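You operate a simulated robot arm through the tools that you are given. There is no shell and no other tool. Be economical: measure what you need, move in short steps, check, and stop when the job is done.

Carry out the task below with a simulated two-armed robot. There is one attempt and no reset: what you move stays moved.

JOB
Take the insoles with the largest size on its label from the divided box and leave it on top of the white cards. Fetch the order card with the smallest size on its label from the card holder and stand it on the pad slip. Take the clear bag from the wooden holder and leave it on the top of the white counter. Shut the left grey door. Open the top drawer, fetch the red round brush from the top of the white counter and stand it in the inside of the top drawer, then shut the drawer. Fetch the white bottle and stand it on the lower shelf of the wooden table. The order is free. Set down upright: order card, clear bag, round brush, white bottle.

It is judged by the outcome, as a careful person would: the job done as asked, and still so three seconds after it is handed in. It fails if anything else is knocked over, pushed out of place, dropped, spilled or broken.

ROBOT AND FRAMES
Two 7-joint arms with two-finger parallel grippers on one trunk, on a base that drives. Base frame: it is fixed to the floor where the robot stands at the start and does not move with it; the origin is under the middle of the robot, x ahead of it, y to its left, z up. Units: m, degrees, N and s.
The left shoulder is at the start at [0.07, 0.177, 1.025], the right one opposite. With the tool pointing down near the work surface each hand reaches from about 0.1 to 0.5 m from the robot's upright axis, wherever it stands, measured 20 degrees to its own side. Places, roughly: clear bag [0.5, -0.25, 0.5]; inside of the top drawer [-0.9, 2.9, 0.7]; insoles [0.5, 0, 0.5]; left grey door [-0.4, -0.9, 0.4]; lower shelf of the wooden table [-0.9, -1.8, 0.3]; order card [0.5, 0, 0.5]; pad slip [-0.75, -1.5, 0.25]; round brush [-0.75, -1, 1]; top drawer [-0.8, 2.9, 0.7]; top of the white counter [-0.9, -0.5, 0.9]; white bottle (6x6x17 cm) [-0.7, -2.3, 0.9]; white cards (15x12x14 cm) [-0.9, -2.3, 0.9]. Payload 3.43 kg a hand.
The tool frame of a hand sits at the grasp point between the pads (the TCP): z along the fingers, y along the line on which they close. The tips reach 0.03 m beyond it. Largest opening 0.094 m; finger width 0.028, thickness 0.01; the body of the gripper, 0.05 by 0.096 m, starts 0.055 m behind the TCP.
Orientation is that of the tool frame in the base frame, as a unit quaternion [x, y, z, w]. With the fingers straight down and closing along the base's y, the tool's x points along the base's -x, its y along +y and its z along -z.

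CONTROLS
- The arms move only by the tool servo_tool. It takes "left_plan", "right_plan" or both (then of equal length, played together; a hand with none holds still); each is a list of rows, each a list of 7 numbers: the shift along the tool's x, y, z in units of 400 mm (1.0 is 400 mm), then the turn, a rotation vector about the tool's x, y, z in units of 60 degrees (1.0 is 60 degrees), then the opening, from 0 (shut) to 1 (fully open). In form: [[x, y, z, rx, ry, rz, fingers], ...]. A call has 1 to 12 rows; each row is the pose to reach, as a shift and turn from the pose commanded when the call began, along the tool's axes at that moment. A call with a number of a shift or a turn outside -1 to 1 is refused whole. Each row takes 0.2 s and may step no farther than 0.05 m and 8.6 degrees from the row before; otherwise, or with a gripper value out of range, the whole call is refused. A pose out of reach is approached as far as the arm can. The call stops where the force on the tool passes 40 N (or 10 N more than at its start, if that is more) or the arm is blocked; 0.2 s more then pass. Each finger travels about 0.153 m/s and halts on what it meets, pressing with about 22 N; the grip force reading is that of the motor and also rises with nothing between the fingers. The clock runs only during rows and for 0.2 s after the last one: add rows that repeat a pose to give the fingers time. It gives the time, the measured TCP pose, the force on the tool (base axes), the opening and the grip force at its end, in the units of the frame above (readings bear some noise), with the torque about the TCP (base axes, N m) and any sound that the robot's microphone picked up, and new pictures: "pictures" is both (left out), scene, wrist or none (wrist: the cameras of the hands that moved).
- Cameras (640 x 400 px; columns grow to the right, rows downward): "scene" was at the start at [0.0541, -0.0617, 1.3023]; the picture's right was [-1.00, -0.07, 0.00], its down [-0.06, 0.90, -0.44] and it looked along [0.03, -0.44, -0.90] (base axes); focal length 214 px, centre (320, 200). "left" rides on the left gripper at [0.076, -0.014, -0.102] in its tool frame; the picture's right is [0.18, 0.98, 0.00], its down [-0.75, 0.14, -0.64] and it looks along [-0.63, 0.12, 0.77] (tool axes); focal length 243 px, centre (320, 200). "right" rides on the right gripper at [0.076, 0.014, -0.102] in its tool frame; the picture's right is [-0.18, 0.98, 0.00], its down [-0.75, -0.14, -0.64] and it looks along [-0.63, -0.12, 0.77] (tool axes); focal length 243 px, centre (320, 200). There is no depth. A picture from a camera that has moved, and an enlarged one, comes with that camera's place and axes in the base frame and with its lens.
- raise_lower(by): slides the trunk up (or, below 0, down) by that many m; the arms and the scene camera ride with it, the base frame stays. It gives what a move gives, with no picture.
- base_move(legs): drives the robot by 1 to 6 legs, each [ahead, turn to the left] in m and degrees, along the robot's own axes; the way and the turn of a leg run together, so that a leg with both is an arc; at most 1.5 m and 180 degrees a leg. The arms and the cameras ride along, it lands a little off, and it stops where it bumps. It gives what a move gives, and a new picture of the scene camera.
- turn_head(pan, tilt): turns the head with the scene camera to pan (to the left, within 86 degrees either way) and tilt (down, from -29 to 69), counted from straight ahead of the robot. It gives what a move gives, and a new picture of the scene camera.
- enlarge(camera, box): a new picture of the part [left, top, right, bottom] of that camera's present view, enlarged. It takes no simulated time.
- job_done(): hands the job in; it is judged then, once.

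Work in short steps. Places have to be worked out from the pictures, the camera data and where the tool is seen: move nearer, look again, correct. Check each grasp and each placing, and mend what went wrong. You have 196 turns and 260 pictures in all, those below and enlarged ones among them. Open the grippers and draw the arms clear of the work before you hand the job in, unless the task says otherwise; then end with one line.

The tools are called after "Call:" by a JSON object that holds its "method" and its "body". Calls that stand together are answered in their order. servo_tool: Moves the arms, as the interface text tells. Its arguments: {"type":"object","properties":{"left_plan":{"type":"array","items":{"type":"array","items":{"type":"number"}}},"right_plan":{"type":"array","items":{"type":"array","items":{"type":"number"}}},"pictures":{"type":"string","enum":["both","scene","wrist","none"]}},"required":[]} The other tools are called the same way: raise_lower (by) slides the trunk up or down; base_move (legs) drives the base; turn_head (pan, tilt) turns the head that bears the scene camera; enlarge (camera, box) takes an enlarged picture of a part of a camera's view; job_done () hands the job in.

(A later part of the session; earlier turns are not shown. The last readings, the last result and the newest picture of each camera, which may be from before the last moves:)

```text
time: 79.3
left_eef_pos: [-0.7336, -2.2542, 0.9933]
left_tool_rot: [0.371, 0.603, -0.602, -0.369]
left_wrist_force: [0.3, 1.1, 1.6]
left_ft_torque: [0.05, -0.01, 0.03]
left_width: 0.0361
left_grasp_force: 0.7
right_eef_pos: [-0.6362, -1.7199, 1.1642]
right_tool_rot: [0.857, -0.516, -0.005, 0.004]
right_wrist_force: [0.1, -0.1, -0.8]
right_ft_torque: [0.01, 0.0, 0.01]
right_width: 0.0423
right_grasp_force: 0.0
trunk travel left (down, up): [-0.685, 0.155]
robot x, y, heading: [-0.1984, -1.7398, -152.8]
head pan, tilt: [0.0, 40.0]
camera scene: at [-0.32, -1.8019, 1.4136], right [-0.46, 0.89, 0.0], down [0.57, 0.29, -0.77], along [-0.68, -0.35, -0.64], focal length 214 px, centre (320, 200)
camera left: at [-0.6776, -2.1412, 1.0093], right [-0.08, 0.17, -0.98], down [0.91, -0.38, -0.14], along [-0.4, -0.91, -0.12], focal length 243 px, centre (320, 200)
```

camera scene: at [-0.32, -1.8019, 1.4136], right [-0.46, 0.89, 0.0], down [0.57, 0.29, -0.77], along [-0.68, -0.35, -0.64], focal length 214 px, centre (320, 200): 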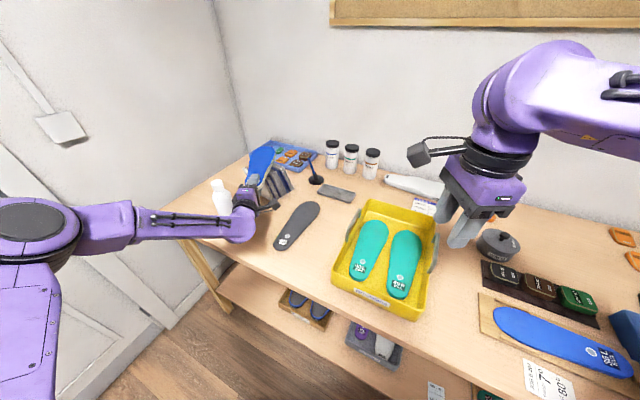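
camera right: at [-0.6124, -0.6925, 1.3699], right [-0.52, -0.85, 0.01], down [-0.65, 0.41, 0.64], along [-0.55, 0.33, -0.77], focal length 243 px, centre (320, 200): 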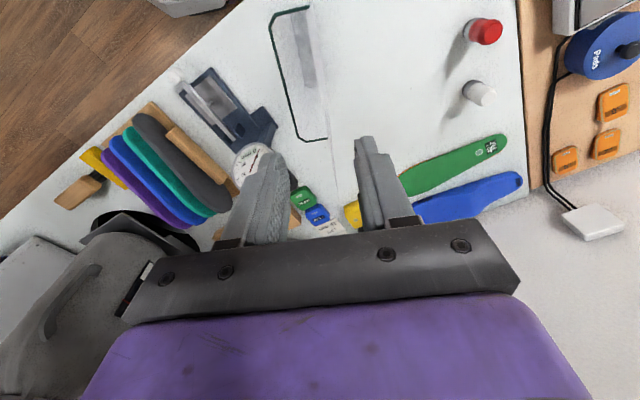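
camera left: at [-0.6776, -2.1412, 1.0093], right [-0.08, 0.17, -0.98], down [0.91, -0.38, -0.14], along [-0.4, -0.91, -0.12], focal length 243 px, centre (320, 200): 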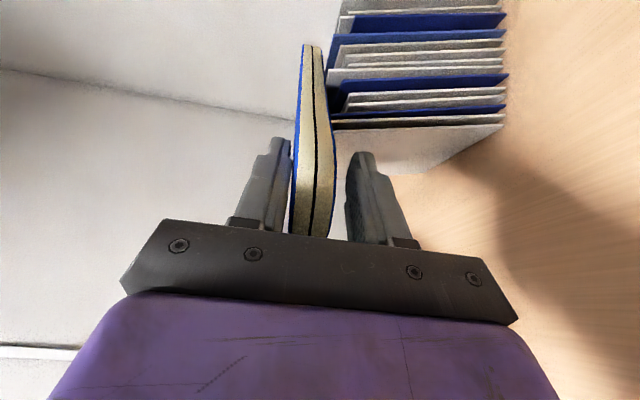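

Call:
{"method": "servo_tool", "body": {"left_plan": [[0, -0.012, 0, 0, 0, 0, 0.5], [0, -0.012, -0.05, 0, 0, 0, 0.5], [0, -0.012, -0.1, 0, 0, 0, 0.5], [0, -0.012, -0.2, 0, 0, 0, 0.5], [0, -0.06, -0.3, 0, 0, 0, 0.5], [0, -0.12, -0.4, 0, 0, 0, 0.5]], "pictures": "both"}}

Call:
{"method": "enlarge", "body": {"camera": "scene", "box": [180, 110, 360, 250]}}

```text
time: 80.7
left_eef_pos: [-0.5899, -2.1813, 1.0451]
left_tool_rot: [0.369, 0.603, -0.602, -0.37]
left_wrist_force: [0.4, 0.6, 0.1]
left_ft_torque: [0.0, -0.01, -0.02]
left_width: 0.0469
left_grasp_force: 0.0
right_eef_pos: [-0.6339, -1.7196, 1.1658]
right_tool_rot: [0.856, -0.517, -0.005, 0.005]
right_wrist_force: [0.0, -0.4, 0.1]
right_ft_torque: [-0.04, 0.03, -0.03]
right_width: 0.0421
right_grasp_force: 0.2
trunk travel left (down, up): [-0.685, 0.155]
robot x, y, heading: [-0.1993, -1.7419, -153.0]
head pan, tilt: [0.0, 40.0]
camera scene: at [-0.318, -1.8011, 1.4139], right [-0.46, 0.89, 0.0], down [0.57, 0.29, -0.77], along [-0.68, -0.35, -0.64], focal length 214 px, centre (320, 200)
camera left: at [-0.5332, -2.068, 1.0594], right [-0.08, 0.16, -0.98], down [0.91, -0.38, -0.14], along [-0.4, -0.91, -0.12], focal length 243 px, centre (320, 200)
```

scene: 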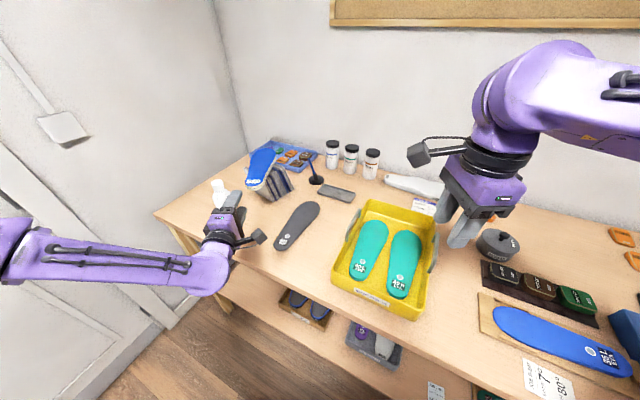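
left: 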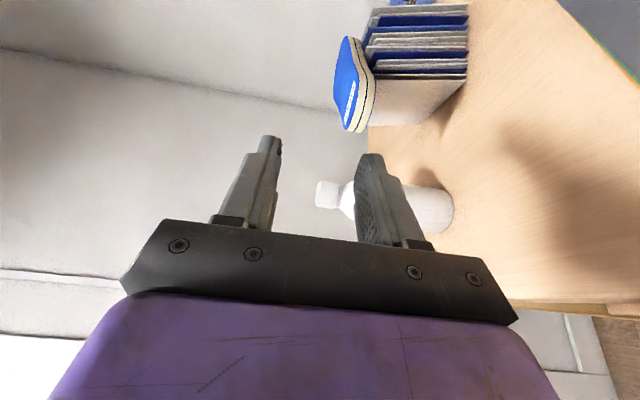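

```text
2.86 times, centred on (270, 180) of scene
camera zoom: at [-0.318, -1.8011, 1.4139], right [-0.46, 0.89, 0.0], down [0.57, 0.29, -0.77], along [-0.68, -0.35, -0.64], focal length 613 px, centre (463, 257)
```

zoom: 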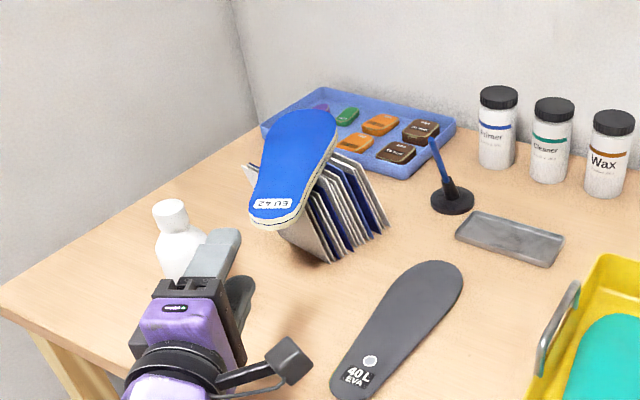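

Insole rests on the cards. Next the bottle, with the left hand: I back the hand off a bit and roll it 90° so it can clamp the bottle upright with a horizontal tool.

Call:
{"method": "servo_tool", "body": {"left_plan": [[0, 0, -0.04, 0, 0, -0.14, 0.5], [0, 0, -0.08, 0, 0, -0.28, 0.6], [0, 0, -0.12, 0, 0, -0.42, 0.7], [0, 0, -0.16, 0, 0, -0.56, 0.8], [0, 0, -0.2, 0, 0, -0.7, 1], [0, 0, -0.25, 0, 0, -0.84, 1], [0, 0, -0.25, 0, 0, -0.98, 1]], "pictures": "none"}}

Call:
{"method": "servo_tool", "body": {"left_plan": [[0, 0, 0, 0, 0, -0.13, 1], [0, 0, 0, 0, 0, -0.26, 1], [0, 0, 0, 0, 0, -0.39, 1], [0, 0, 0, 0, 0, -0.52, 1]], "pictures": "both"}}

```text
time: 82.3
left_eef_pos: [-0.5489, -2.1521, 1.0283]
left_tool_rot: [0.024, 0.707, -0.343, -0.618]
left_wrist_force: [-0.3, -0.2, -0.1]
left_ft_torque: [0.02, 0.02, 0.01]
left_width: 0.0941
left_grasp_force: 0.1
left hand out of reach, approached as far as the arm can: row 4, 5, 6, 7
right_eef_pos: [-0.6369, -1.7212, 1.1649]
right_tool_rot: [0.856, -0.516, -0.005, 0.004]
right_wrist_force: [0.3, -0.2, 0.9]
right_ft_torque: [0.01, 0.0, 0.01]
right_width: 0.0423
right_grasp_force: 0.1
trunk travel left (down, up): [-0.685, 0.155]
robot x, y, heading: [-0.1968, -1.7433, -152.8]
head pan, tilt: [0.0, 40.0]
```

```text
time: 83.3
left_eef_pos: [-0.5494, -2.1507, 1.0287]
left_tool_rot: [-0.165, 0.688, -0.164, -0.688]
left_wrist_force: [-0.2, 0.2, 0.6]
left_ft_torque: [0.0, 0.03, -0.01]
left_width: 0.0938
left_grasp_force: 0.1
right_eef_pos: [-0.6355, -1.7203, 1.1641]
right_tool_rot: [0.857, -0.516, -0.004, 0.005]
right_wrist_force: [0.1, -0.3, 0.3]
right_ft_torque: [-0.02, 0.02, -0.02]
right_width: 0.0422
right_grasp_force: 0.0
trunk travel left (down, up): [-0.685, 0.155]
robot x, y, heading: [-0.1971, -1.7425, -152.8]
head pan, tilt: [0.0, 40.0]
camera scene: at [-0.3198, -1.8024, 1.4137], right [-0.46, 0.89, 0.0], down [0.57, 0.29, -0.77], along [-0.68, -0.35, -0.64], focal length 214 px, centre (320, 200)
camera left: at [-0.4517, -2.1192, 1.1045], right [-0.45, 0.88, 0.19], down [0.51, 0.42, -0.75], along [-0.74, -0.24, -0.63], focal length 243 px, centre (320, 200)
```

scene: 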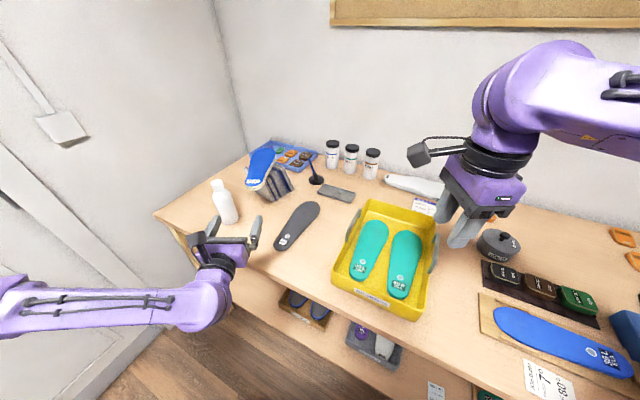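
left: 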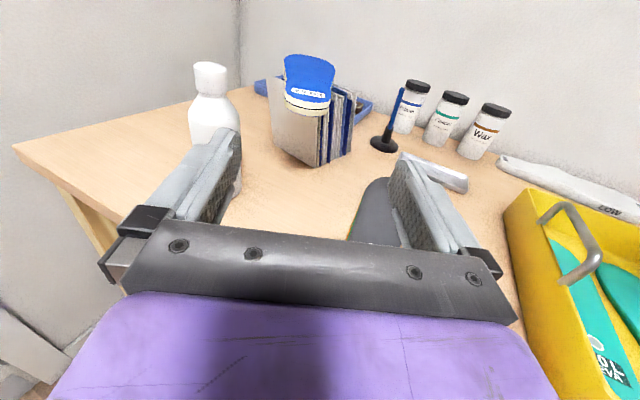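

Bottle axis ≈(-0.66,-2.34), top z≈1.03. First align left/down while behind it.

Call:
{"method": "servo_tool", "body": {"left_plan": [[-0.04, -0.06, 0, 0, 0, 0, 1], [-0.08, -0.12, 0, 0, 0, 0, 1], [-0.12, -0.18, 0, 0, 0, 0, 1], [-0.16, -0.24, 0, 0, 0, 0, 1], [-0.21, -0.295, 0, 0, 0, 0, 1]], "pictures": "both"}}

```text
time: 84.5
left_eef_pos: [-0.4944, -2.2567, 0.9438]
left_tool_rot: [-0.165, 0.688, -0.164, -0.687]
left_wrist_force: [-0.8, -1.0, -0.6]
left_ft_torque: [-0.01, -0.01, -0.01]
left_width: 0.094
left_grasp_force: 0.1
right_eef_pos: [-0.635, -1.7208, 1.1648]
right_tool_rot: [0.856, -0.517, -0.004, 0.005]
right_wrist_force: [-0.4, 0.1, -0.4]
right_ft_torque: [0.03, 0.02, -0.01]
right_width: 0.0421
right_grasp_force: 0.0
trunk travel left (down, up): [-0.685, 0.155]
robot x, y, heading: [-0.2032, -1.7407, -152.9]
head pan, tilt: [0.0, 40.0]
camera scene: at [-0.3196, -1.8028, 1.4137], right [-0.46, 0.89, 0.0], down [0.57, 0.29, -0.77], along [-0.68, -0.35, -0.64], focal length 214 px, centre (320, 200)
camera left: at [-0.3984, -2.2249, 1.0203], right [-0.45, 0.88, 0.18], down [0.51, 0.42, -0.75], along [-0.74, -0.24, -0.63], focal length 243 px, centre (320, 200)
```

scene: 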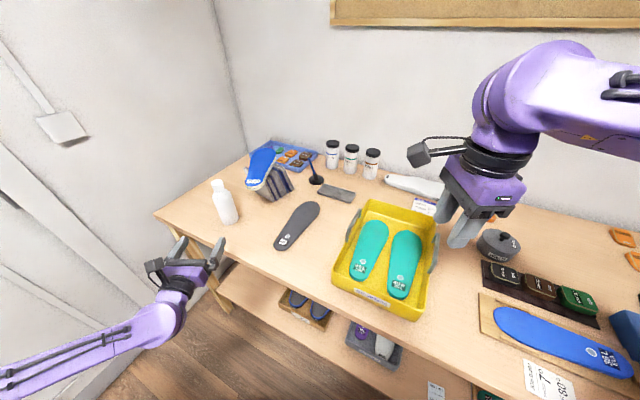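
left: 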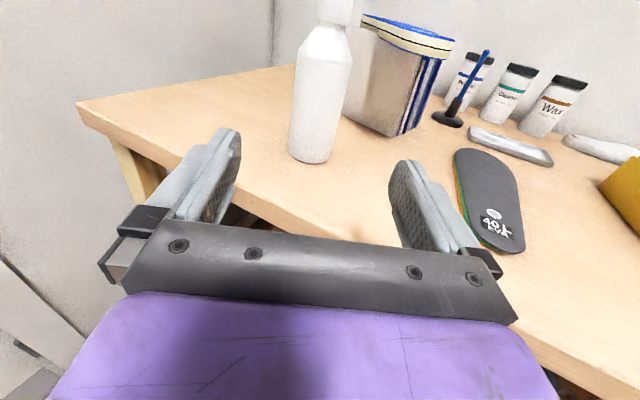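

Well aligned. Advance around the bottle.

Call:
{"method": "servo_tool", "body": {"left_plan": [[0, 0, 0.1, 0, 0, 0, 1], [0, 0, 0.2, 0, 0, 0, 1], [0, 0, 0.3, 0, 0, 0, 1], [0, 0, 0.38, 0, 0, 0, 1], [0, 0, 0.45, 0, 0, 0, 1]], "pictures": "both"}}

```text
time: 85.7
left_eef_pos: [-0.6564, -2.341, 0.9424]
left_tool_rot: [-0.165, 0.688, -0.164, -0.687]
left_wrist_force: [0.2, 0.4, -0.6]
left_ft_torque: [0.02, 0.0, 0.01]
left_width: 0.0938
left_grasp_force: 0.0
right_eef_pos: [-0.6367, -1.7208, 1.1655]
right_tool_rot: [0.856, -0.517, -0.004, 0.005]
right_wrist_force: [0.3, -0.5, -0.3]
right_ft_torque: [0.0, -0.02, -0.03]
right_width: 0.0421
right_grasp_force: 0.1
trunk travel left (down, up): [-0.685, 0.155]
robot x, y, heading: [-0.2002, -1.7415, -152.8]
head pan, tilt: [0.0, 40.0]
camera scene: at [-0.3208, -1.8023, 1.4136], right [-0.46, 0.89, 0.0], down [0.57, 0.29, -0.77], along [-0.68, -0.35, -0.64], focal length 214 px, centre (320, 200)
camera left: at [-0.5595, -2.3066, 1.0196], right [-0.45, 0.88, 0.18], down [0.51, 0.42, -0.75], along [-0.74, -0.24, -0.63], focal length 243 px, centre (320, 200)
```

scene: 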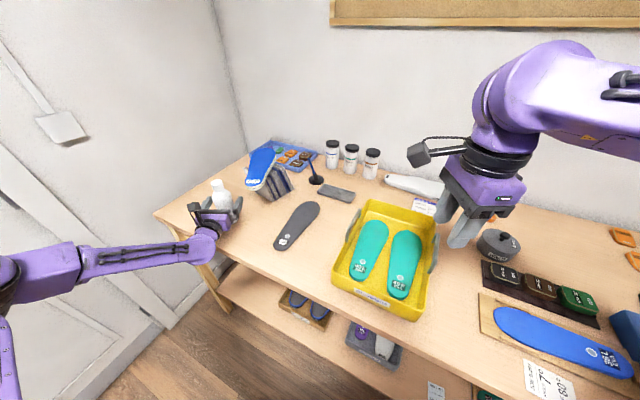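
left: 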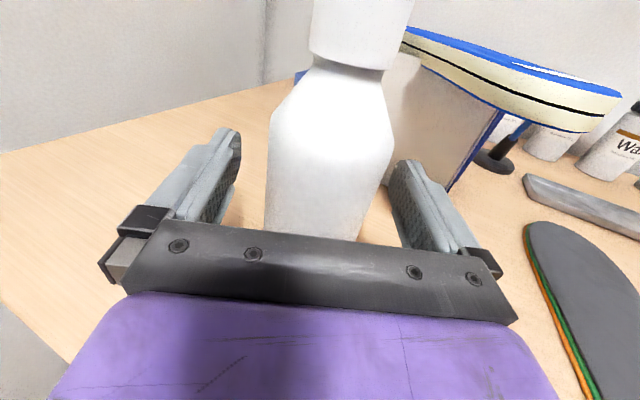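

Bottle sits between the fingers; close.

Call:
{"method": "servo_tool", "body": {"left_plan": [[0, 0, 0, 0, 0, 0, 0.6], [0, 0, 0, 0, 0, 0, 0.3], [0, 0, 0, 0, 0, 0, 0.3], [0, 0, 0, 0, 0, 0, 0.3]], "pictures": "none"}}

Call:
{"method": "servo_tool", "body": {"left_plan": [[0.02, 0, 0, 0, 0, 0, 0.3], [0.05, 0, 0, 0, 0, 0, 0.3], [0.05, 0, -0.1, 0, 0, 0, 0.3], [0.05, 0, -0.2, 0, 0, 0, 0.3], [0.05, 0, -0.3, 0, 0, 0, 0.3], [0.05, 0, -0.4, 0, 0, 0, 0.3]], "pictures": "both"}}

```text
time: 86.7
left_eef_pos: [-0.6566, -2.3387, 0.9426]
left_tool_rot: [-0.165, 0.688, -0.165, -0.687]
left_wrist_force: [-1.0, -0.5, 1.0]
left_ft_torque: [-0.16, 0.02, -0.02]
left_width: 0.0606
left_grasp_force: 21.8
right_eef_pos: [-0.6367, -1.7206, 1.1658]
right_tool_rot: [0.857, -0.516, -0.005, 0.005]
right_wrist_force: [0.5, 0.4, 0.4]
right_ft_torque: [0.0, 0.04, -0.04]
right_width: 0.0421
right_grasp_force: 0.0
trunk travel left (down, up): [-0.685, 0.155]
robot x, y, heading: [-0.2006, -1.737, -152.7]
head pan, tilt: [0.0, 40.0]
```

```text
time: 88.1
left_eef_pos: [-0.5107, -2.2662, 0.9637]
left_tool_rot: [0.165, -0.687, 0.164, 0.688]
left_wrist_force: [0.2, -0.2, -1.7]
left_ft_torque: [0.01, -0.01, 0.0]
left_width: 0.0605
left_grasp_force: 22.0
right_eef_pos: [-0.6328, -1.7214, 1.1655]
right_tool_rot: [0.856, -0.517, -0.006, 0.004]
right_wrist_force: [0.3, 0.5, 0.2]
right_ft_torque: [-0.03, 0.03, 0.01]
right_width: 0.0424
right_grasp_force: 0.0
trunk travel left (down, up): [-0.685, 0.155]
robot x, y, heading: [-0.1978, -1.7422, -153.1]
head pan, tilt: [0.0, 40.0]
camera scene: at [-0.3173, -1.8024, 1.414], right [-0.46, 0.89, 0.0], down [0.57, 0.29, -0.77], along [-0.68, -0.35, -0.64], focal length 214 px, centre (320, 200)
camera left: at [-0.4142, -2.2328, 1.0406], right [-0.45, 0.88, 0.19], down [0.51, 0.42, -0.75], along [-0.74, -0.24, -0.63], focal length 243 px, centre (320, 200)
```

scene: 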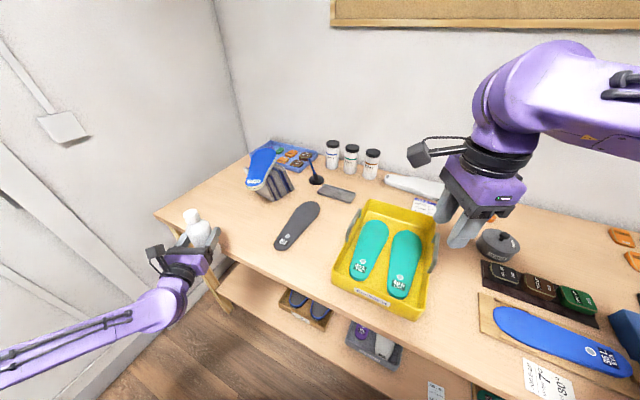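
left: 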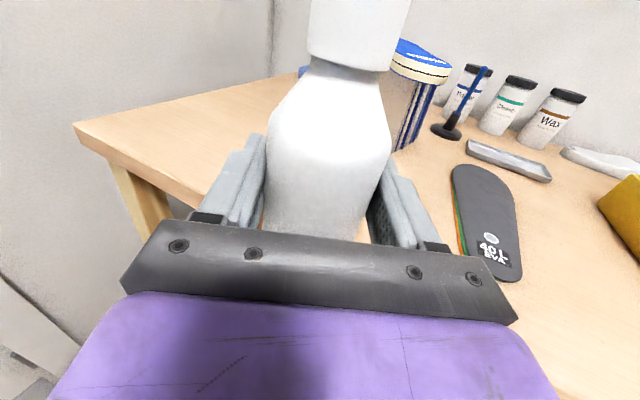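

Bottle held. I back the base away and tuck the right hand in so the trunk can be lowered.

Call:
{"method": "base_move", "body": {"legs": [[-0.36, 0]]}}

Call:
{"method": "servo_tool", "body": {"right_plan": [[-0.05, -0.08, 0, 0, 0, 0, 0.45], [-0.1, -0.16, 0, 0, 0, 0, 0.45], [-0.15, -0.24, 0, 0, 0, 0, 0.45], [-0.2, -0.32, 0, 0, 0, 0, 0.45], [-0.25, -0.4, 0, 0, 0, 0, 0.45], [-0.3, -0.48, 0, 0, 0, 0, 0.45]], "pictures": "none"}}

```text
time: 90.4
left_eef_pos: [-0.1968, -2.102, 0.963]
left_tool_rot: [-0.164, 0.689, -0.163, -0.687]
left_wrist_force: [0.4, 0.5, -2.6]
left_ft_torque: [0.02, -0.03, 0.0]
left_width: 0.0605
left_grasp_force: 21.6
right_eef_pos: [-0.3171, -1.5565, 1.1645]
right_tool_rot: [0.856, -0.517, -0.004, 0.005]
right_wrist_force: [1.0, 0.0, -0.1]
right_ft_torque: [-0.02, -0.03, 0.02]
right_width: 0.0424
right_grasp_force: 0.1
trunk travel left (down, up): [-0.685, 0.155]
robot x, y, heading: [0.1216, -1.577, -152.9]
head pan, tilt: [0.0, 40.0]
camera scene: at [-0.0017, -1.6394, 1.4136], right [-0.45, 0.89, 0.0], down [0.57, 0.29, -0.77], along [-0.68, -0.35, -0.64], focal length 214 px, centre (320, 200)
```

scene: 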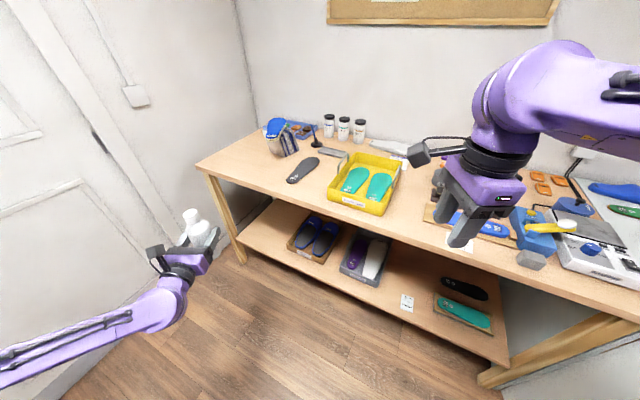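

```text
time: 91.8
left_eef_pos: [-0.1971, -2.102, 0.9634]
left_tool_rot: [-0.164, 0.689, -0.164, -0.687]
left_wrist_force: [0.6, -0.2, -1.8]
left_ft_torque: [0.01, -0.03, 0.01]
left_width: 0.0606
left_grasp_force: 21.7
right_eef_pos: [-0.3451, -1.5031, 1.1219]
right_tool_rot: [0.856, -0.518, -0.004, 0.004]
right_wrist_force: [0.1, -0.2, -0.4]
right_ft_torque: [-0.02, 0.01, -0.03]
right_width: 0.0425
right_grasp_force: 0.0
right hand out of reach, approached as far as the arm can: row 1, 2, 3, 4, 5, 6
trunk travel left (down, up): [-0.685, 0.155]
robot x, y, heading: [0.1217, -1.5775, -153.2]
head pan, tilt: [0.0, 40.0]
```

I have a clear view of the lower shelf (z≈0.30); the free bay at its left end (y≈-2.37) suits the bottle. Lower the trunk here, then reposition facing the table squarely.

Call:
{"method": "raise_lower", "body": {"by": -0.545}}

Call:
{"method": "base_move", "body": {"legs": [[0, 51], [0.42, 0], [0, -78]]}}

```text
refused: -0.545 is not a number from -0.4 to 0.4
```

```text
time: 100.0
left_eef_pos: [-0.4945, -2.3075, 0.9632]
left_tool_rot: [0.005, 0.708, 0.005, -0.707]
left_wrist_force: [0.0, 1.0, -2.3]
left_ft_torque: [-0.02, 0.03, 0.01]
left_width: 0.0605
left_grasp_force: 22.2
right_eef_pos: [-0.3485, -1.7093, 1.1222]
right_tool_rot: [0.708, -0.706, -0.004, 0.003]
right_wrist_force: [-0.9, 0.0, -1.1]
right_ft_torque: [-0.04, -0.03, -0.04]
right_width: 0.0421
right_grasp_force: 0.0
trunk travel left (down, up): [-0.685, 0.155]
robot x, y, heading: [0.0279, -1.9867, 179.5]
head pan, tilt: [0.0, 40.0]
camera scene: at [-0.107, -1.9879, 1.4136], right [0.01, 1.0, 0.0], down [0.64, -0.01, -0.77], along [-0.77, 0.01, -0.64], focal length 214 px, centre (320, 200)
```

scene: 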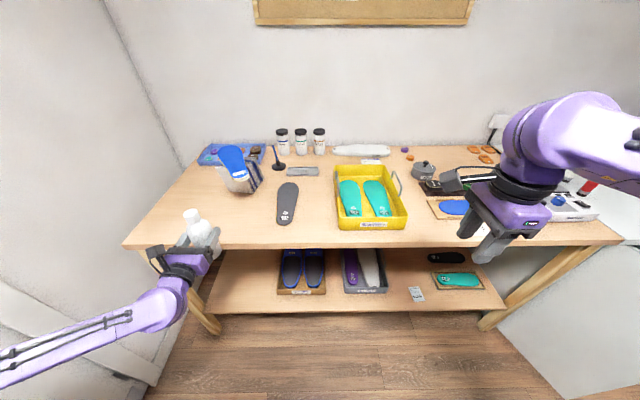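

Back up 15 cm, then lower the trunk in two steps.

Call:
{"method": "base_move", "body": {"legs": [[-0.15, 0]]}}

Call:
{"method": "raise_lower", "body": {"by": -0.3}}

Call:
{"method": "raise_lower", "body": {"by": -0.24}}

Call:
{"method": "servo_tool", "body": {"left_plan": [[0, -0.05, 0, 0, 0, 0, 0.3], [0, -0.1, 0, 0, 0, 0, 0.3], [0, -0.15, 0, 0, 0, 0, 0.3]], "pictures": "both"}}

```text
time: 101.4
left_eef_pos: [-0.3443, -2.3078, 0.9626]
left_tool_rot: [0.006, 0.708, 0.006, -0.706]
left_wrist_force: [0.8, -1.0, -3.1]
left_ft_torque: [0.0, -0.03, 0.0]
left_width: 0.0603
left_grasp_force: 22.0
right_eef_pos: [-0.1972, -1.711, 1.1218]
right_tool_rot: [0.707, -0.707, -0.005, 0.003]
right_wrist_force: [0.9, 0.1, 0.3]
right_ft_torque: [0.03, 0.0, -0.02]
right_width: 0.0425
right_grasp_force: 0.1
trunk travel left (down, up): [-0.685, 0.155]
robot x, y, heading: [0.1821, -1.9905, 179.5]
head pan, tilt: [0.0, 40.0]
camera scene: at [0.0434, -1.9896, 1.4136], right [0.01, 1.0, 0.0], down [0.64, -0.01, -0.77], along [-0.77, 0.01, -0.64], focal length 214 px, centre (320, 200)
```

scene: 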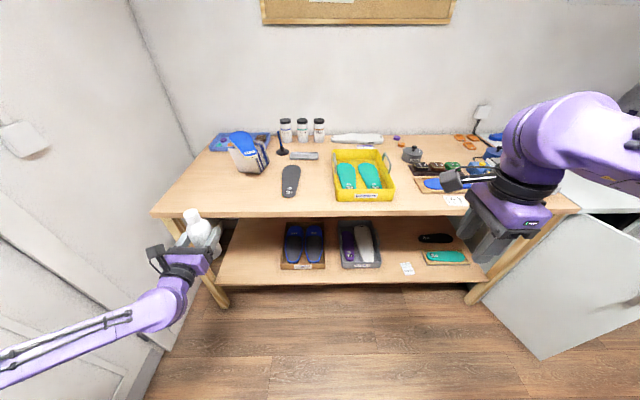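

```text
time: 104.4
left_eef_pos: [-0.3445, -2.3082, 0.6637]
left_tool_rot: [0.005, 0.708, 0.005, -0.706]
left_wrist_force: [0.7, 0.1, -2.1]
left_ft_torque: [0.02, -0.03, -0.01]
left_width: 0.0604
left_grasp_force: 21.9
right_eef_pos: [-0.196, -1.7103, 0.822]
right_tool_rot: [0.707, -0.707, -0.005, 0.003]
right_wrist_force: [0.5, -0.6, 1.1]
right_ft_torque: [-0.01, -0.04, 0.05]
right_width: 0.0424
right_grasp_force: 0.1
trunk travel left (down, up): [-0.385, 0.455]
robot x, y, heading: [0.1761, -1.9903, 179.3]
head pan, tilt: [0.0, 40.0]
```

```text
time: 106.9
left_eef_pos: [-0.3419, -2.3091, 0.4229]
left_tool_rot: [0.006, 0.708, 0.006, -0.707]
left_wrist_force: [0.0, 0.4, -1.7]
left_ft_torque: [0.01, 0.0, 0.02]
left_width: 0.0604
left_grasp_force: 21.7
right_eef_pos: [-0.1976, -1.7112, 0.5831]
right_tool_rot: [0.707, -0.707, -0.005, 0.003]
right_wrist_force: [0.0, -0.1, -0.2]
right_ft_torque: [0.01, -0.01, 0.02]
right_width: 0.0423
right_grasp_force: 0.2
trunk travel left (down, up): [-0.145, 0.695]
robot x, y, heading: [0.181, -1.9971, 179.1]
head pan, tilt: [0.0, 40.0]
```

```text
time: 107.7
left_eef_pos: [-0.3448, -2.369, 0.4236]
left_tool_rot: [0.005, 0.708, 0.006, -0.707]
left_wrist_force: [0.3, 0.9, -2.5]
left_ft_torque: [0.0, -0.01, 0.01]
left_width: 0.06
left_grasp_force: 21.7
right_eef_pos: [-0.1962, -1.7108, 0.5819]
right_tool_rot: [0.707, -0.707, -0.005, 0.003]
right_wrist_force: [0.5, -0.1, 0.1]
right_ft_torque: [0.03, -0.02, 0.06]
right_width: 0.0421
right_grasp_force: 0.0
trunk travel left (down, up): [-0.145, 0.695]
robot x, y, heading: [0.1784, -1.9913, 179.2]
head pan, tilt: [0.0, 40.0]
camera scene: at [0.044, -1.9895, 0.8737], right [0.01, 1.0, 0.0], down [0.64, -0.01, -0.77], along [-0.77, 0.01, -0.64], focal length 214 px, centre (320, 200)
camera left: at [-0.243, -2.3851, 0.4994], right [0.01, 0.98, 0.18], down [0.65, 0.13, -0.75], along [-0.76, 0.13, -0.63], focal length 243 px, centre (320, 200)
```

scene: 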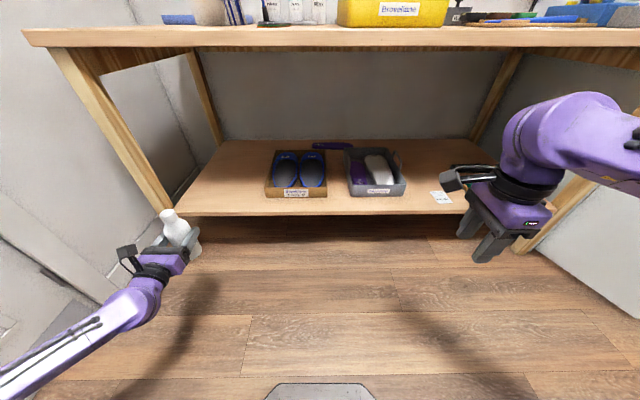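
left: 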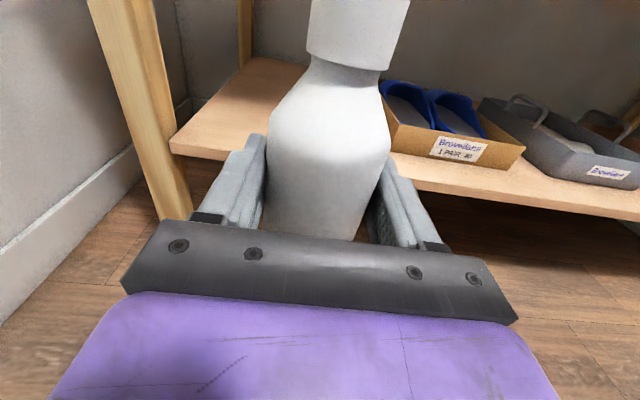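

The bay is wide open (y -2.59…-2.17, shelf z≈0.26–0.30). Drive forward 0.2 m, then extend the arm over the shelf.

Call:
{"method": "base_move", "body": {"legs": [[0.2, 0]]}}

Call:
{"method": "servo_tool", "body": {"left_plan": [[0, 0, 0.09, 0, 0, 0, 0.3], [0, 0, 0.18, 0, 0, 0, 0.3], [0, 0, 0.27, 0, 0, 0, 0.3], [0, 0, 0.36, 0, 0, 0, 0.3]], "pictures": "both"}}

```text
time: 109.3
left_eef_pos: [-0.5466, -2.3656, 0.4217]
left_tool_rot: [0.005, 0.708, 0.005, -0.707]
left_wrist_force: [-0.1, 0.4, -2.8]
left_ft_torque: [0.0, 0.01, 0.01]
left_width: 0.0603
left_grasp_force: 21.8
right_eef_pos: [-0.3978, -1.7079, 0.5817]
right_tool_rot: [0.708, -0.707, -0.005, 0.002]
right_wrist_force: [-0.6, 0.4, -0.6]
right_ft_torque: [0.03, 0.01, 0.04]
right_width: 0.0424
right_grasp_force: 0.0
trunk travel left (down, up): [-0.145, 0.695]
robot x, y, heading: [-0.022, -1.9888, 179.3]
head pan, tilt: [0.0, 40.0]
camera scene: at [-0.1569, -1.987, 0.8737], right [0.01, 1.0, 0.0], down [0.64, -0.01, -0.77], along [-0.77, 0.01, -0.64], focal length 214 px, centre (320, 200)
```

scene: 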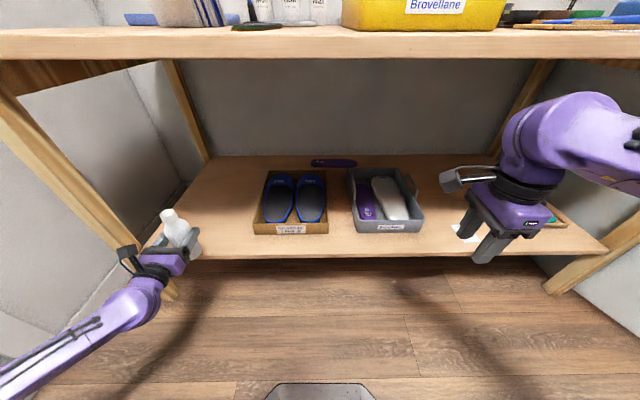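

```text
time: 110.3
left_eef_pos: [-0.6903, -2.3629, 0.4223]
left_tool_rot: [0.005, 0.708, 0.006, -0.706]
left_wrist_force: [0.0, 0.3, -1.7]
left_ft_torque: [-0.01, -0.04, 0.0]
left_width: 0.0603
left_grasp_force: 22.2
right_eef_pos: [-0.3977, -1.7081, 0.5814]
right_tool_rot: [0.707, -0.707, -0.004, 0.003]
right_wrist_force: [-0.2, 0.8, -0.3]
right_ft_torque: [0.0, 0.0, -0.01]
right_width: 0.0422
right_grasp_force: 0.1
trunk travel left (down, up): [-0.145, 0.695]
robot x, y, heading: [-0.0237, -1.9902, 179.3]
head pan, tilt: [0.0, 40.0]
camera scene: at [-0.157, -1.9869, 0.8736], right [0.01, 1.0, 0.0], down [0.64, -0.01, -0.77], along [-0.77, 0.01, -0.64], focal length 214 px, centre (320, 200)
camera left: at [-0.5887, -2.3803, 0.4985], right [0.01, 0.98, 0.18], down [0.65, 0.13, -0.75], along [-0.76, 0.13, -0.63], focal length 243 px, centre (320, 200)
```

scene: 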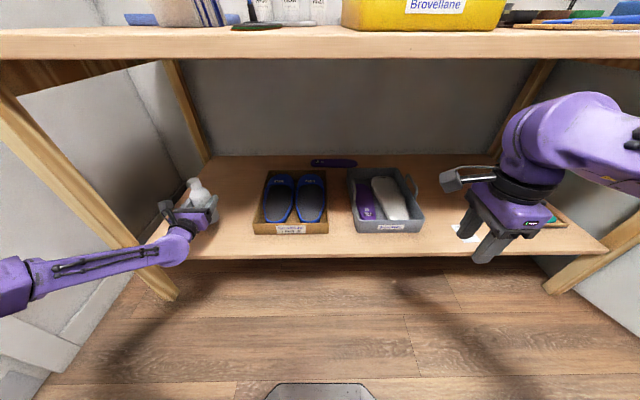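
left: 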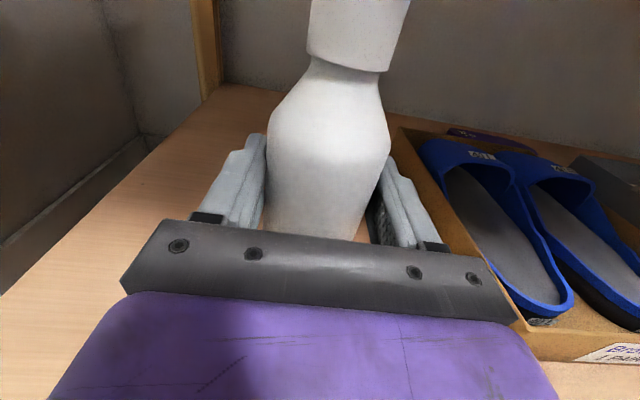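

Lower gently toward the shelf.

Call:
{"method": "servo_tool", "body": {"left_plan": [[-0.025, -0.04, 0, 0, 0, 0, 0.3], [-0.05, -0.05, 0, 0, 0, 0, 0.3], [-0.075, -0.05, 0, 0, 0, 0, 0.3], [-0.095, -0.05, 0, 0, 0, 0, 0.3]], "pictures": "none"}}

```text
time: 111.3
left_eef_pos: [-0.6911, -2.3821, 0.3842]
left_tool_rot: [0.005, 0.708, 0.006, -0.706]
left_wrist_force: [0.3, 0.0, -0.9]
left_ft_torque: [0.0, 0.05, 0.0]
left_width: 0.0603
left_grasp_force: 22.3
right_eef_pos: [-0.3974, -1.7076, 0.5827]
right_tool_rot: [0.707, -0.707, -0.005, 0.002]
right_wrist_force: [-0.3, -0.6, 0.7]
right_ft_torque: [0.0, 0.01, -0.01]
right_width: 0.0425
right_grasp_force: 0.0
trunk travel left (down, up): [-0.145, 0.695]
robot x, y, heading: [-0.0193, -1.9864, 179.2]
head pan, tilt: [0.0, 40.0]
```

Call:
{"method": "servo_tool", "body": {"left_plan": [[-0.015, 0, 0, 0, 0, 0, 0.3], [-0.03, 0, 0, 0, 0, 0, 0.3], [-0.045, 0, 0, 0, 0, 0, 0.3]], "pictures": "wrist"}}

```text
time: 112.1
left_eef_pos: [-0.6892, -2.3826, 0.3701]
left_tool_rot: [-0.006, -0.706, -0.006, 0.708]
left_wrist_force: [-1.4, -0.3, 17.6]
left_ft_torque: [0.03, 0.09, 0.07]
left_width: 0.0605
left_grasp_force: 22.2
right_eef_pos: [-0.3959, -1.7064, 0.5846]
right_tool_rot: [-0.707, 0.707, 0.005, -0.003]
right_wrist_force: [0.6, 0.1, -0.6]
right_ft_torque: [-0.03, 0.0, 0.01]
right_width: 0.0423
right_grasp_force: 0.1
trunk travel left (down, up): [-0.145, 0.695]
robot x, y, heading: [-0.0223, -1.9897, 179.4]
head pan, tilt: [0.0, 40.0]
camera left: at [-0.5877, -2.3993, 0.4461], right [0.02, 0.98, 0.18], down [0.64, 0.13, -0.76], along [-0.77, 0.13, -0.63], focal length 243 px, centre (320, 200)
```

left: 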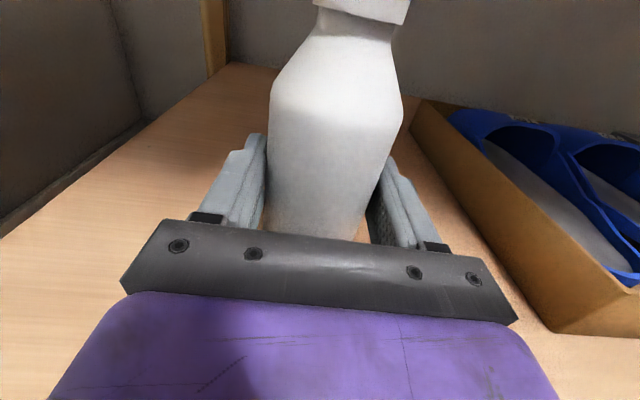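

Bottle is on the shelf (17 N). Ease, open, and withdraw straight back.

Call:
{"method": "servo_tool", "body": {"left_plan": [[0.005, 0, 0, 0, 0, 0, 0.3], [0.005, 0, 0, 0, 0, 0, 0.65], [0.005, 0, 0, 0, 0, 0, 1], [0.005, 0, 0, 0, 0, 0, 1], [0.02, 0, -0.06, 0, 0, 0, 1], [0.03, 0, -0.15, 0, 0, 0, 1], [0.03, 0, -0.25, 0, 0, 0, 1], [0.03, 0, -0.36, 0, 0, 0, 1]], "pictures": "both"}}

```text
time: 113.9
left_eef_pos: [-0.5466, -2.3829, 0.3802]
left_tool_rot: [0.007, 0.707, 0.006, -0.707]
left_wrist_force: [-0.2, 0.1, -0.5]
left_ft_torque: [-0.01, 0.02, 0.04]
left_width: 0.0942
left_grasp_force: 0.1
right_eef_pos: [-0.3978, -1.7063, 0.5835]
right_tool_rot: [0.707, -0.707, -0.007, 0.003]
right_wrist_force: [-0.2, -0.5, -0.2]
right_ft_torque: [-0.02, -0.02, 0.02]
right_width: 0.0422
right_grasp_force: 0.1
trunk travel left (down, up): [-0.145, 0.695]
robot x, y, heading: [-0.0177, -1.991, 179.0]
head pan, tilt: [0.0, 40.0]
camera scene: at [-0.1569, -1.9867, 0.8737], right [0.01, 1.0, 0.0], down [0.64, -0.01, -0.77], along [-0.77, 0.01, -0.64], focal length 214 px, centre (320, 200)
camera left: at [-0.445, -2.4, 0.4563], right [0.02, 0.98, 0.18], down [0.64, 0.13, -0.75], along [-0.76, 0.13, -0.63], focal length 243 px, centre (320, 200)
```

scene: 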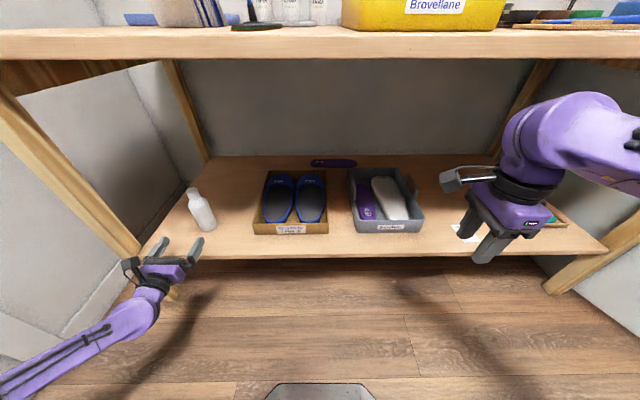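
left: 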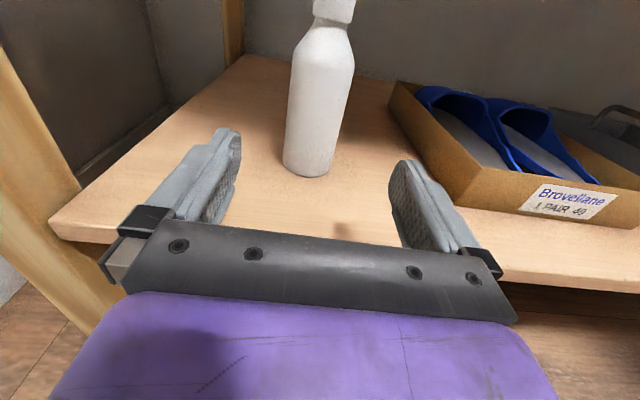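

Bottle stands. Next, the door: back out, turn toward +y and look at the open door.

Call:
{"method": "base_move", "body": {"legs": [[-0.2, 0], [0, -90], [0.3, 0]]}}

Call:
{"method": "turn_head", "body": {"pan": 30, "tilt": 25}}

```text
time: 121.0
left_eef_pos: [-0.2143, -1.1647, 0.3792]
left_tool_rot: [0.503, 0.498, 0.502, -0.496]
left_wrist_force: [0.7, 0.3, -1.1]
left_ft_torque: [-0.01, -0.02, 0.0]
left_width: 0.0942
left_grasp_force: 0.2
right_eef_pos: [0.4636, -1.3113, 0.5813]
right_tool_rot: [-0.002, 1.0, 0.006, 0.001]
right_wrist_force: [-0.2, -1.0, -0.2]
right_ft_torque: [0.02, -0.01, -0.03]
right_width: 0.0426
right_grasp_force: 0.1
trunk travel left (down, up): [-0.145, 0.695]
robot x, y, heading: [0.1866, -1.694, 89.3]
head pan, tilt: [0.0, 40.0]
camera scene: at [0.1842, -1.5537, 0.8737], right [1.0, -0.01, 0.0], down [-0.01, -0.64, -0.77], along [0.01, 0.77, -0.64], focal length 214 px, centre (320, 200)
```

scene: 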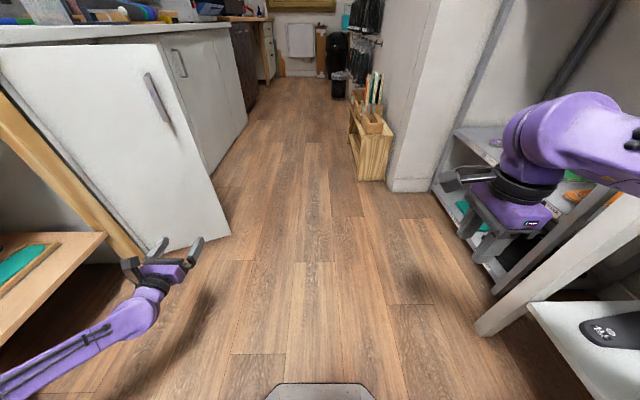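

```text
time: 121.9
left_eef_pos: [-0.2134, -1.1637, 0.3794]
left_tool_rot: [0.503, 0.498, 0.503, -0.496]
left_wrist_force: [-0.2, 0.5, 1.3]
left_ft_torque: [0.0, 0.01, 0.01]
left_width: 0.0941
left_grasp_force: 0.0
right_eef_pos: [0.4631, -1.3106, 0.5831]
right_tool_rot: [-0.002, 1.0, 0.006, 0.002]
right_wrist_force: [0.2, 0.6, 0.9]
right_ft_torque: [0.02, -0.02, 0.01]
right_width: 0.0422
right_grasp_force: 0.2
trunk travel left (down, up): [-0.145, 0.695]
robot x, y, heading: [0.1812, -1.6911, 89.5]
head pan, tilt: [30.0, 25.0]
camera scene: at [0.1382, -1.5584, 0.897], right [0.87, 0.49, 0.0], down [0.21, -0.37, -0.91], along [-0.45, 0.79, -0.42], focal length 214 px, centre (320, 200)
```

scene: 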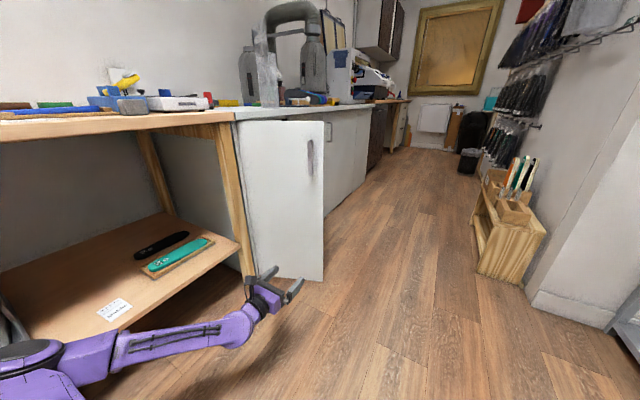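

Door: hinge ≈(-0.55,-0.97), tip ≈(-0.235,-0.87). I'll close the left fingers, pull that hand inward, then S-curve the base left so the left hand ends up in front of the door's outer face (z≈0.38, under the handle).

Call:
{"method": "servo_tool", "body": {"left_plan": [[0, 0.1, 0, 0, 0, 0, 0.5], [0, 0.2, 0, 0, 0, 0, 0], [0, 0.3, 0, 0, 0, 0, 0], [0, 0.4, 0, 0, 0, 0, 0], [0, 0.5, 0, 0, 0, 0, 0], [0, 0.6, 0, 0, 0, 0, 0]], "pictures": "none"}}

Call:
{"method": "base_move", "body": {"legs": [[-0.15, 0], [0, 35], [0.4, 0], [0, -35]]}}

```text
time: 123.3
left_eef_pos: [0.0267, -1.1681, 0.3782]
left_tool_rot: [0.503, 0.497, 0.503, -0.497]
left_wrist_force: [-0.6, -0.1, 0.5]
left_ft_torque: [-0.03, -0.02, 0.03]
left_width: 0.0002
left_grasp_force: 21.7
right_eef_pos: [0.4634, -1.3122, 0.5827]
right_tool_rot: [-0.002, 1.0, 0.006, 0.001]
right_wrist_force: [-0.7, 0.5, -0.3]
right_ft_torque: [0.01, -0.02, -0.01]
right_width: 0.0424
right_grasp_force: 0.0
trunk travel left (down, up): [-0.145, 0.695]
robot x, y, heading: [0.1825, -1.6927, 89.5]
head pan, tilt: [30.0, 25.0]
```

```text
time: 130.1
left_eef_pos: [-0.1977, -0.9868, 0.3783]
left_tool_rot: [0.505, 0.496, 0.504, -0.495]
left_wrist_force: [-0.2, -0.2, -0.4]
left_ft_torque: [-0.02, 0.01, -0.01]
left_width: 0.0001
left_grasp_force: 21.7
right_eef_pos: [0.2395, -1.1333, 0.5812]
right_tool_rot: [0.002, 1.0, 0.005, 0.002]
right_wrist_force: [0.9, 0.3, 0.5]
right_ft_torque: [-0.02, 0.01, -0.01]
right_width: 0.0423
right_grasp_force: 0.1
trunk travel left (down, up): [-0.145, 0.695]
robot x, y, heading: [-0.0478, -1.5073, 89.1]
head pan, tilt: [30.0, 25.0]
camera scene: at [-0.0882, -1.3776, 0.897], right [0.87, 0.49, 0.0], down [0.21, -0.37, -0.91], along [-0.44, 0.79, -0.42], focal length 214 px, centre (320, 200)
```

scene: 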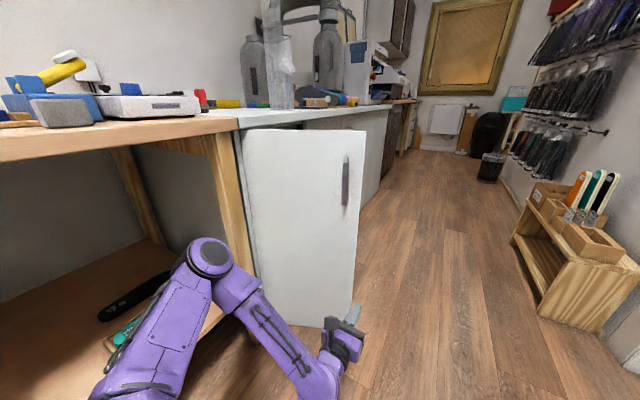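

Call:
{"method": "servo_tool", "body": {"left_plan": [[0, -0.1, -0.03, 0, 0, 0, 0], [0, -0.2, -0.05, 0, 0, 0, 0], [0, -0.27, -0.05, 0, 0, 0, 0]], "pictures": "both"}}

```text
time: 130.9
left_eef_pos: [-0.3084, -1.0052, 0.3787]
left_tool_rot: [0.505, 0.496, 0.504, -0.495]
left_wrist_force: [-0.3, 0.4, 0.1]
left_ft_torque: [0.01, 0.0, 0.05]
left_width: 0.0002
left_grasp_force: 21.8
right_eef_pos: [0.2373, -1.1326, 0.5816]
right_tool_rot: [0.001, 1.0, 0.006, 0.002]
right_wrist_force: [0.1, 0.2, 1.0]
right_ft_torque: [0.01, 0.01, 0.02]
right_width: 0.0421
right_grasp_force: 0.0
trunk travel left (down, up): [-0.145, 0.695]
robot x, y, heading: [-0.0433, -1.5101, 89.1]
head pan, tilt: [30.0, 25.0]
camera scene: at [-0.0884, -1.3776, 0.897], right [0.87, 0.49, 0.0], down [0.21, -0.37, -0.91], along [-0.44, 0.79, -0.42], focal length 214 px, centre (320, 200)
camera left: at [-0.3241, -1.1082, 0.4547], right [0.98, -0.02, 0.18], down [0.13, -0.65, -0.75], along [0.13, 0.76, -0.63], focal length 243 px, centre (320, 200)
```

scene: 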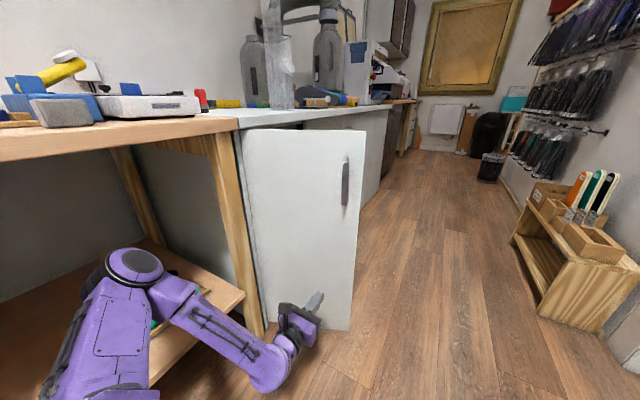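
left: 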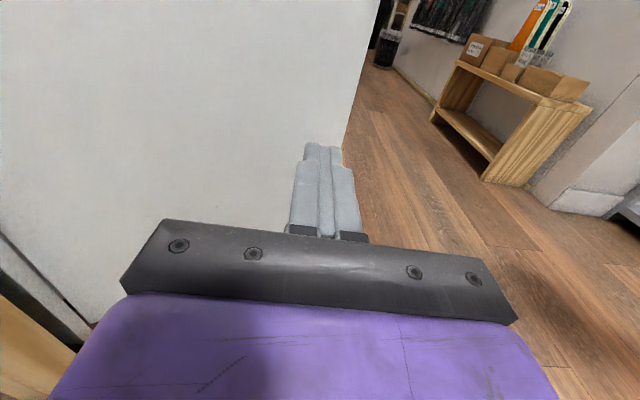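

The elbow is near the table leg, so I push using arm extension only (which draws the elbow in).

Call:
{"method": "servo_tool", "body": {"left_plan": [[0, 0, 0.1, 0, 0, 0, 0], [0, 0, 0.2, 0, 0, 0, 0], [0, 0, 0.3, 0, 0, 0, 0], [0, 0, 0.4, 0, 0, 0, 0], [0, 0, 0.5, 0, 0, 0, 0], [0, 0, 0.58, 0, 0, 0, 0]], "pictures": "both"}}

```text
time: 132.3
left_eef_pos: [-0.3021, -0.7737, 0.3786]
left_tool_rot: [0.505, 0.497, 0.504, -0.494]
left_wrist_force: [0.2, 0.5, -0.4]
left_ft_torque: [-0.04, 0.0, -0.01]
left_width: 0.0
left_grasp_force: 22.4
right_eef_pos: [0.2391, -1.1326, 0.5836]
right_tool_rot: [0.001, 1.0, 0.006, 0.002]
right_wrist_force: [0.9, 0.3, 0.7]
right_ft_torque: [0.01, -0.02, 0.01]
right_width: 0.0422
right_grasp_force: 0.1
trunk travel left (down, up): [-0.145, 0.695]
robot x, y, heading: [-0.0473, -1.5068, 88.9]
head pan, tilt: [30.0, 25.0]
camera scene: at [-0.0883, -1.3776, 0.897], right [0.87, 0.49, 0.0], down [0.21, -0.37, -0.91], along [-0.44, 0.79, -0.42], focal length 214 px, centre (320, 200)
camera left: at [-0.3186, -0.8763, 0.4544], right [0.98, -0.02, 0.19], down [0.13, -0.65, -0.75], along [0.13, 0.76, -0.63], focal length 243 px, centre (320, 200)
```

scene: 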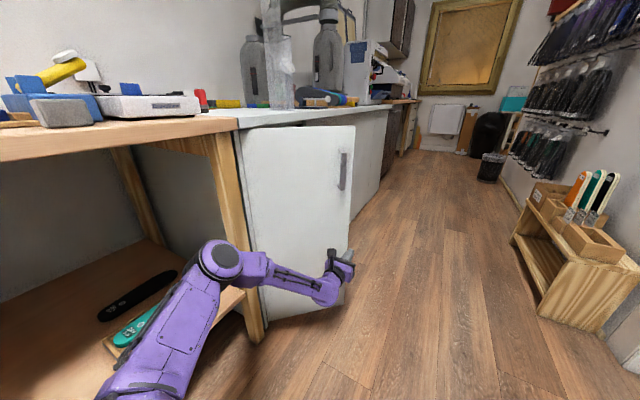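
left: 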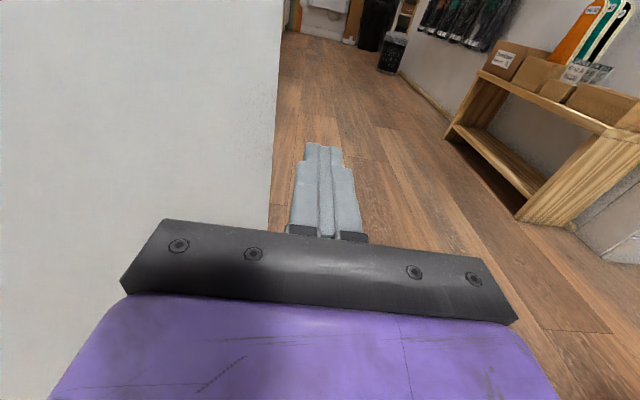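

The door has moved and its tip is now beside the hand. Sweep the hand left to push it further.

Call:
{"method": "servo_tool", "body": {"left_plan": [[0, -0.1, 0, 0, 0, 0, 0], [0, -0.2, 0, 0, 0, 0, 0], [0, -0.3, 0, 0, 0, 0, 0], [0, -0.35, 0, 0, 0, 0, 0]], "pictures": "scene"}}

```text
time: 133.3
left_eef_pos: [-0.4429, -0.7701, 0.3776]
left_tool_rot: [0.505, 0.497, 0.504, -0.495]
left_wrist_force: [0.2, 0.0, -0.4]
left_ft_torque: [-0.01, 0.01, -0.02]
left_width: 0.0002
left_grasp_force: 22.4
right_eef_pos: [0.2376, -1.132, 0.5826]
right_tool_rot: [0.001, 1.0, 0.006, 0.001]
right_wrist_force: [0.2, 0.0, 0.6]
right_ft_torque: [-0.01, 0.0, 0.04]
right_width: 0.0421
right_grasp_force: 0.1
trunk travel left (down, up): [-0.145, 0.695]
robot x, y, heading: [-0.0414, -1.5083, 89.1]
head pan, tilt: [30.0, 25.0]
camera scene: at [-0.0885, -1.3776, 0.897], right [0.87, 0.49, 0.0], down [0.21, -0.37, -0.91], along [-0.44, 0.79, -0.42], focal length 214 px, centre (320, 200)
```

scene: 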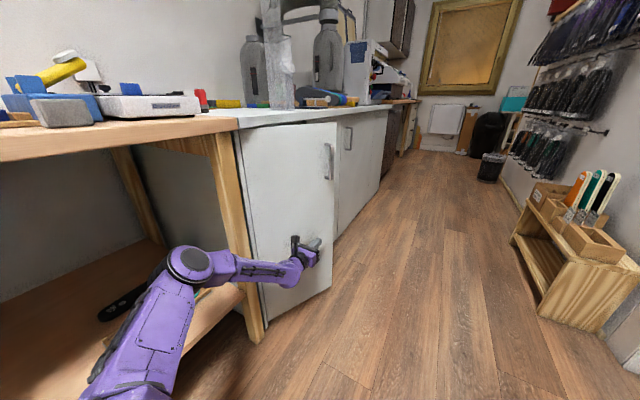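

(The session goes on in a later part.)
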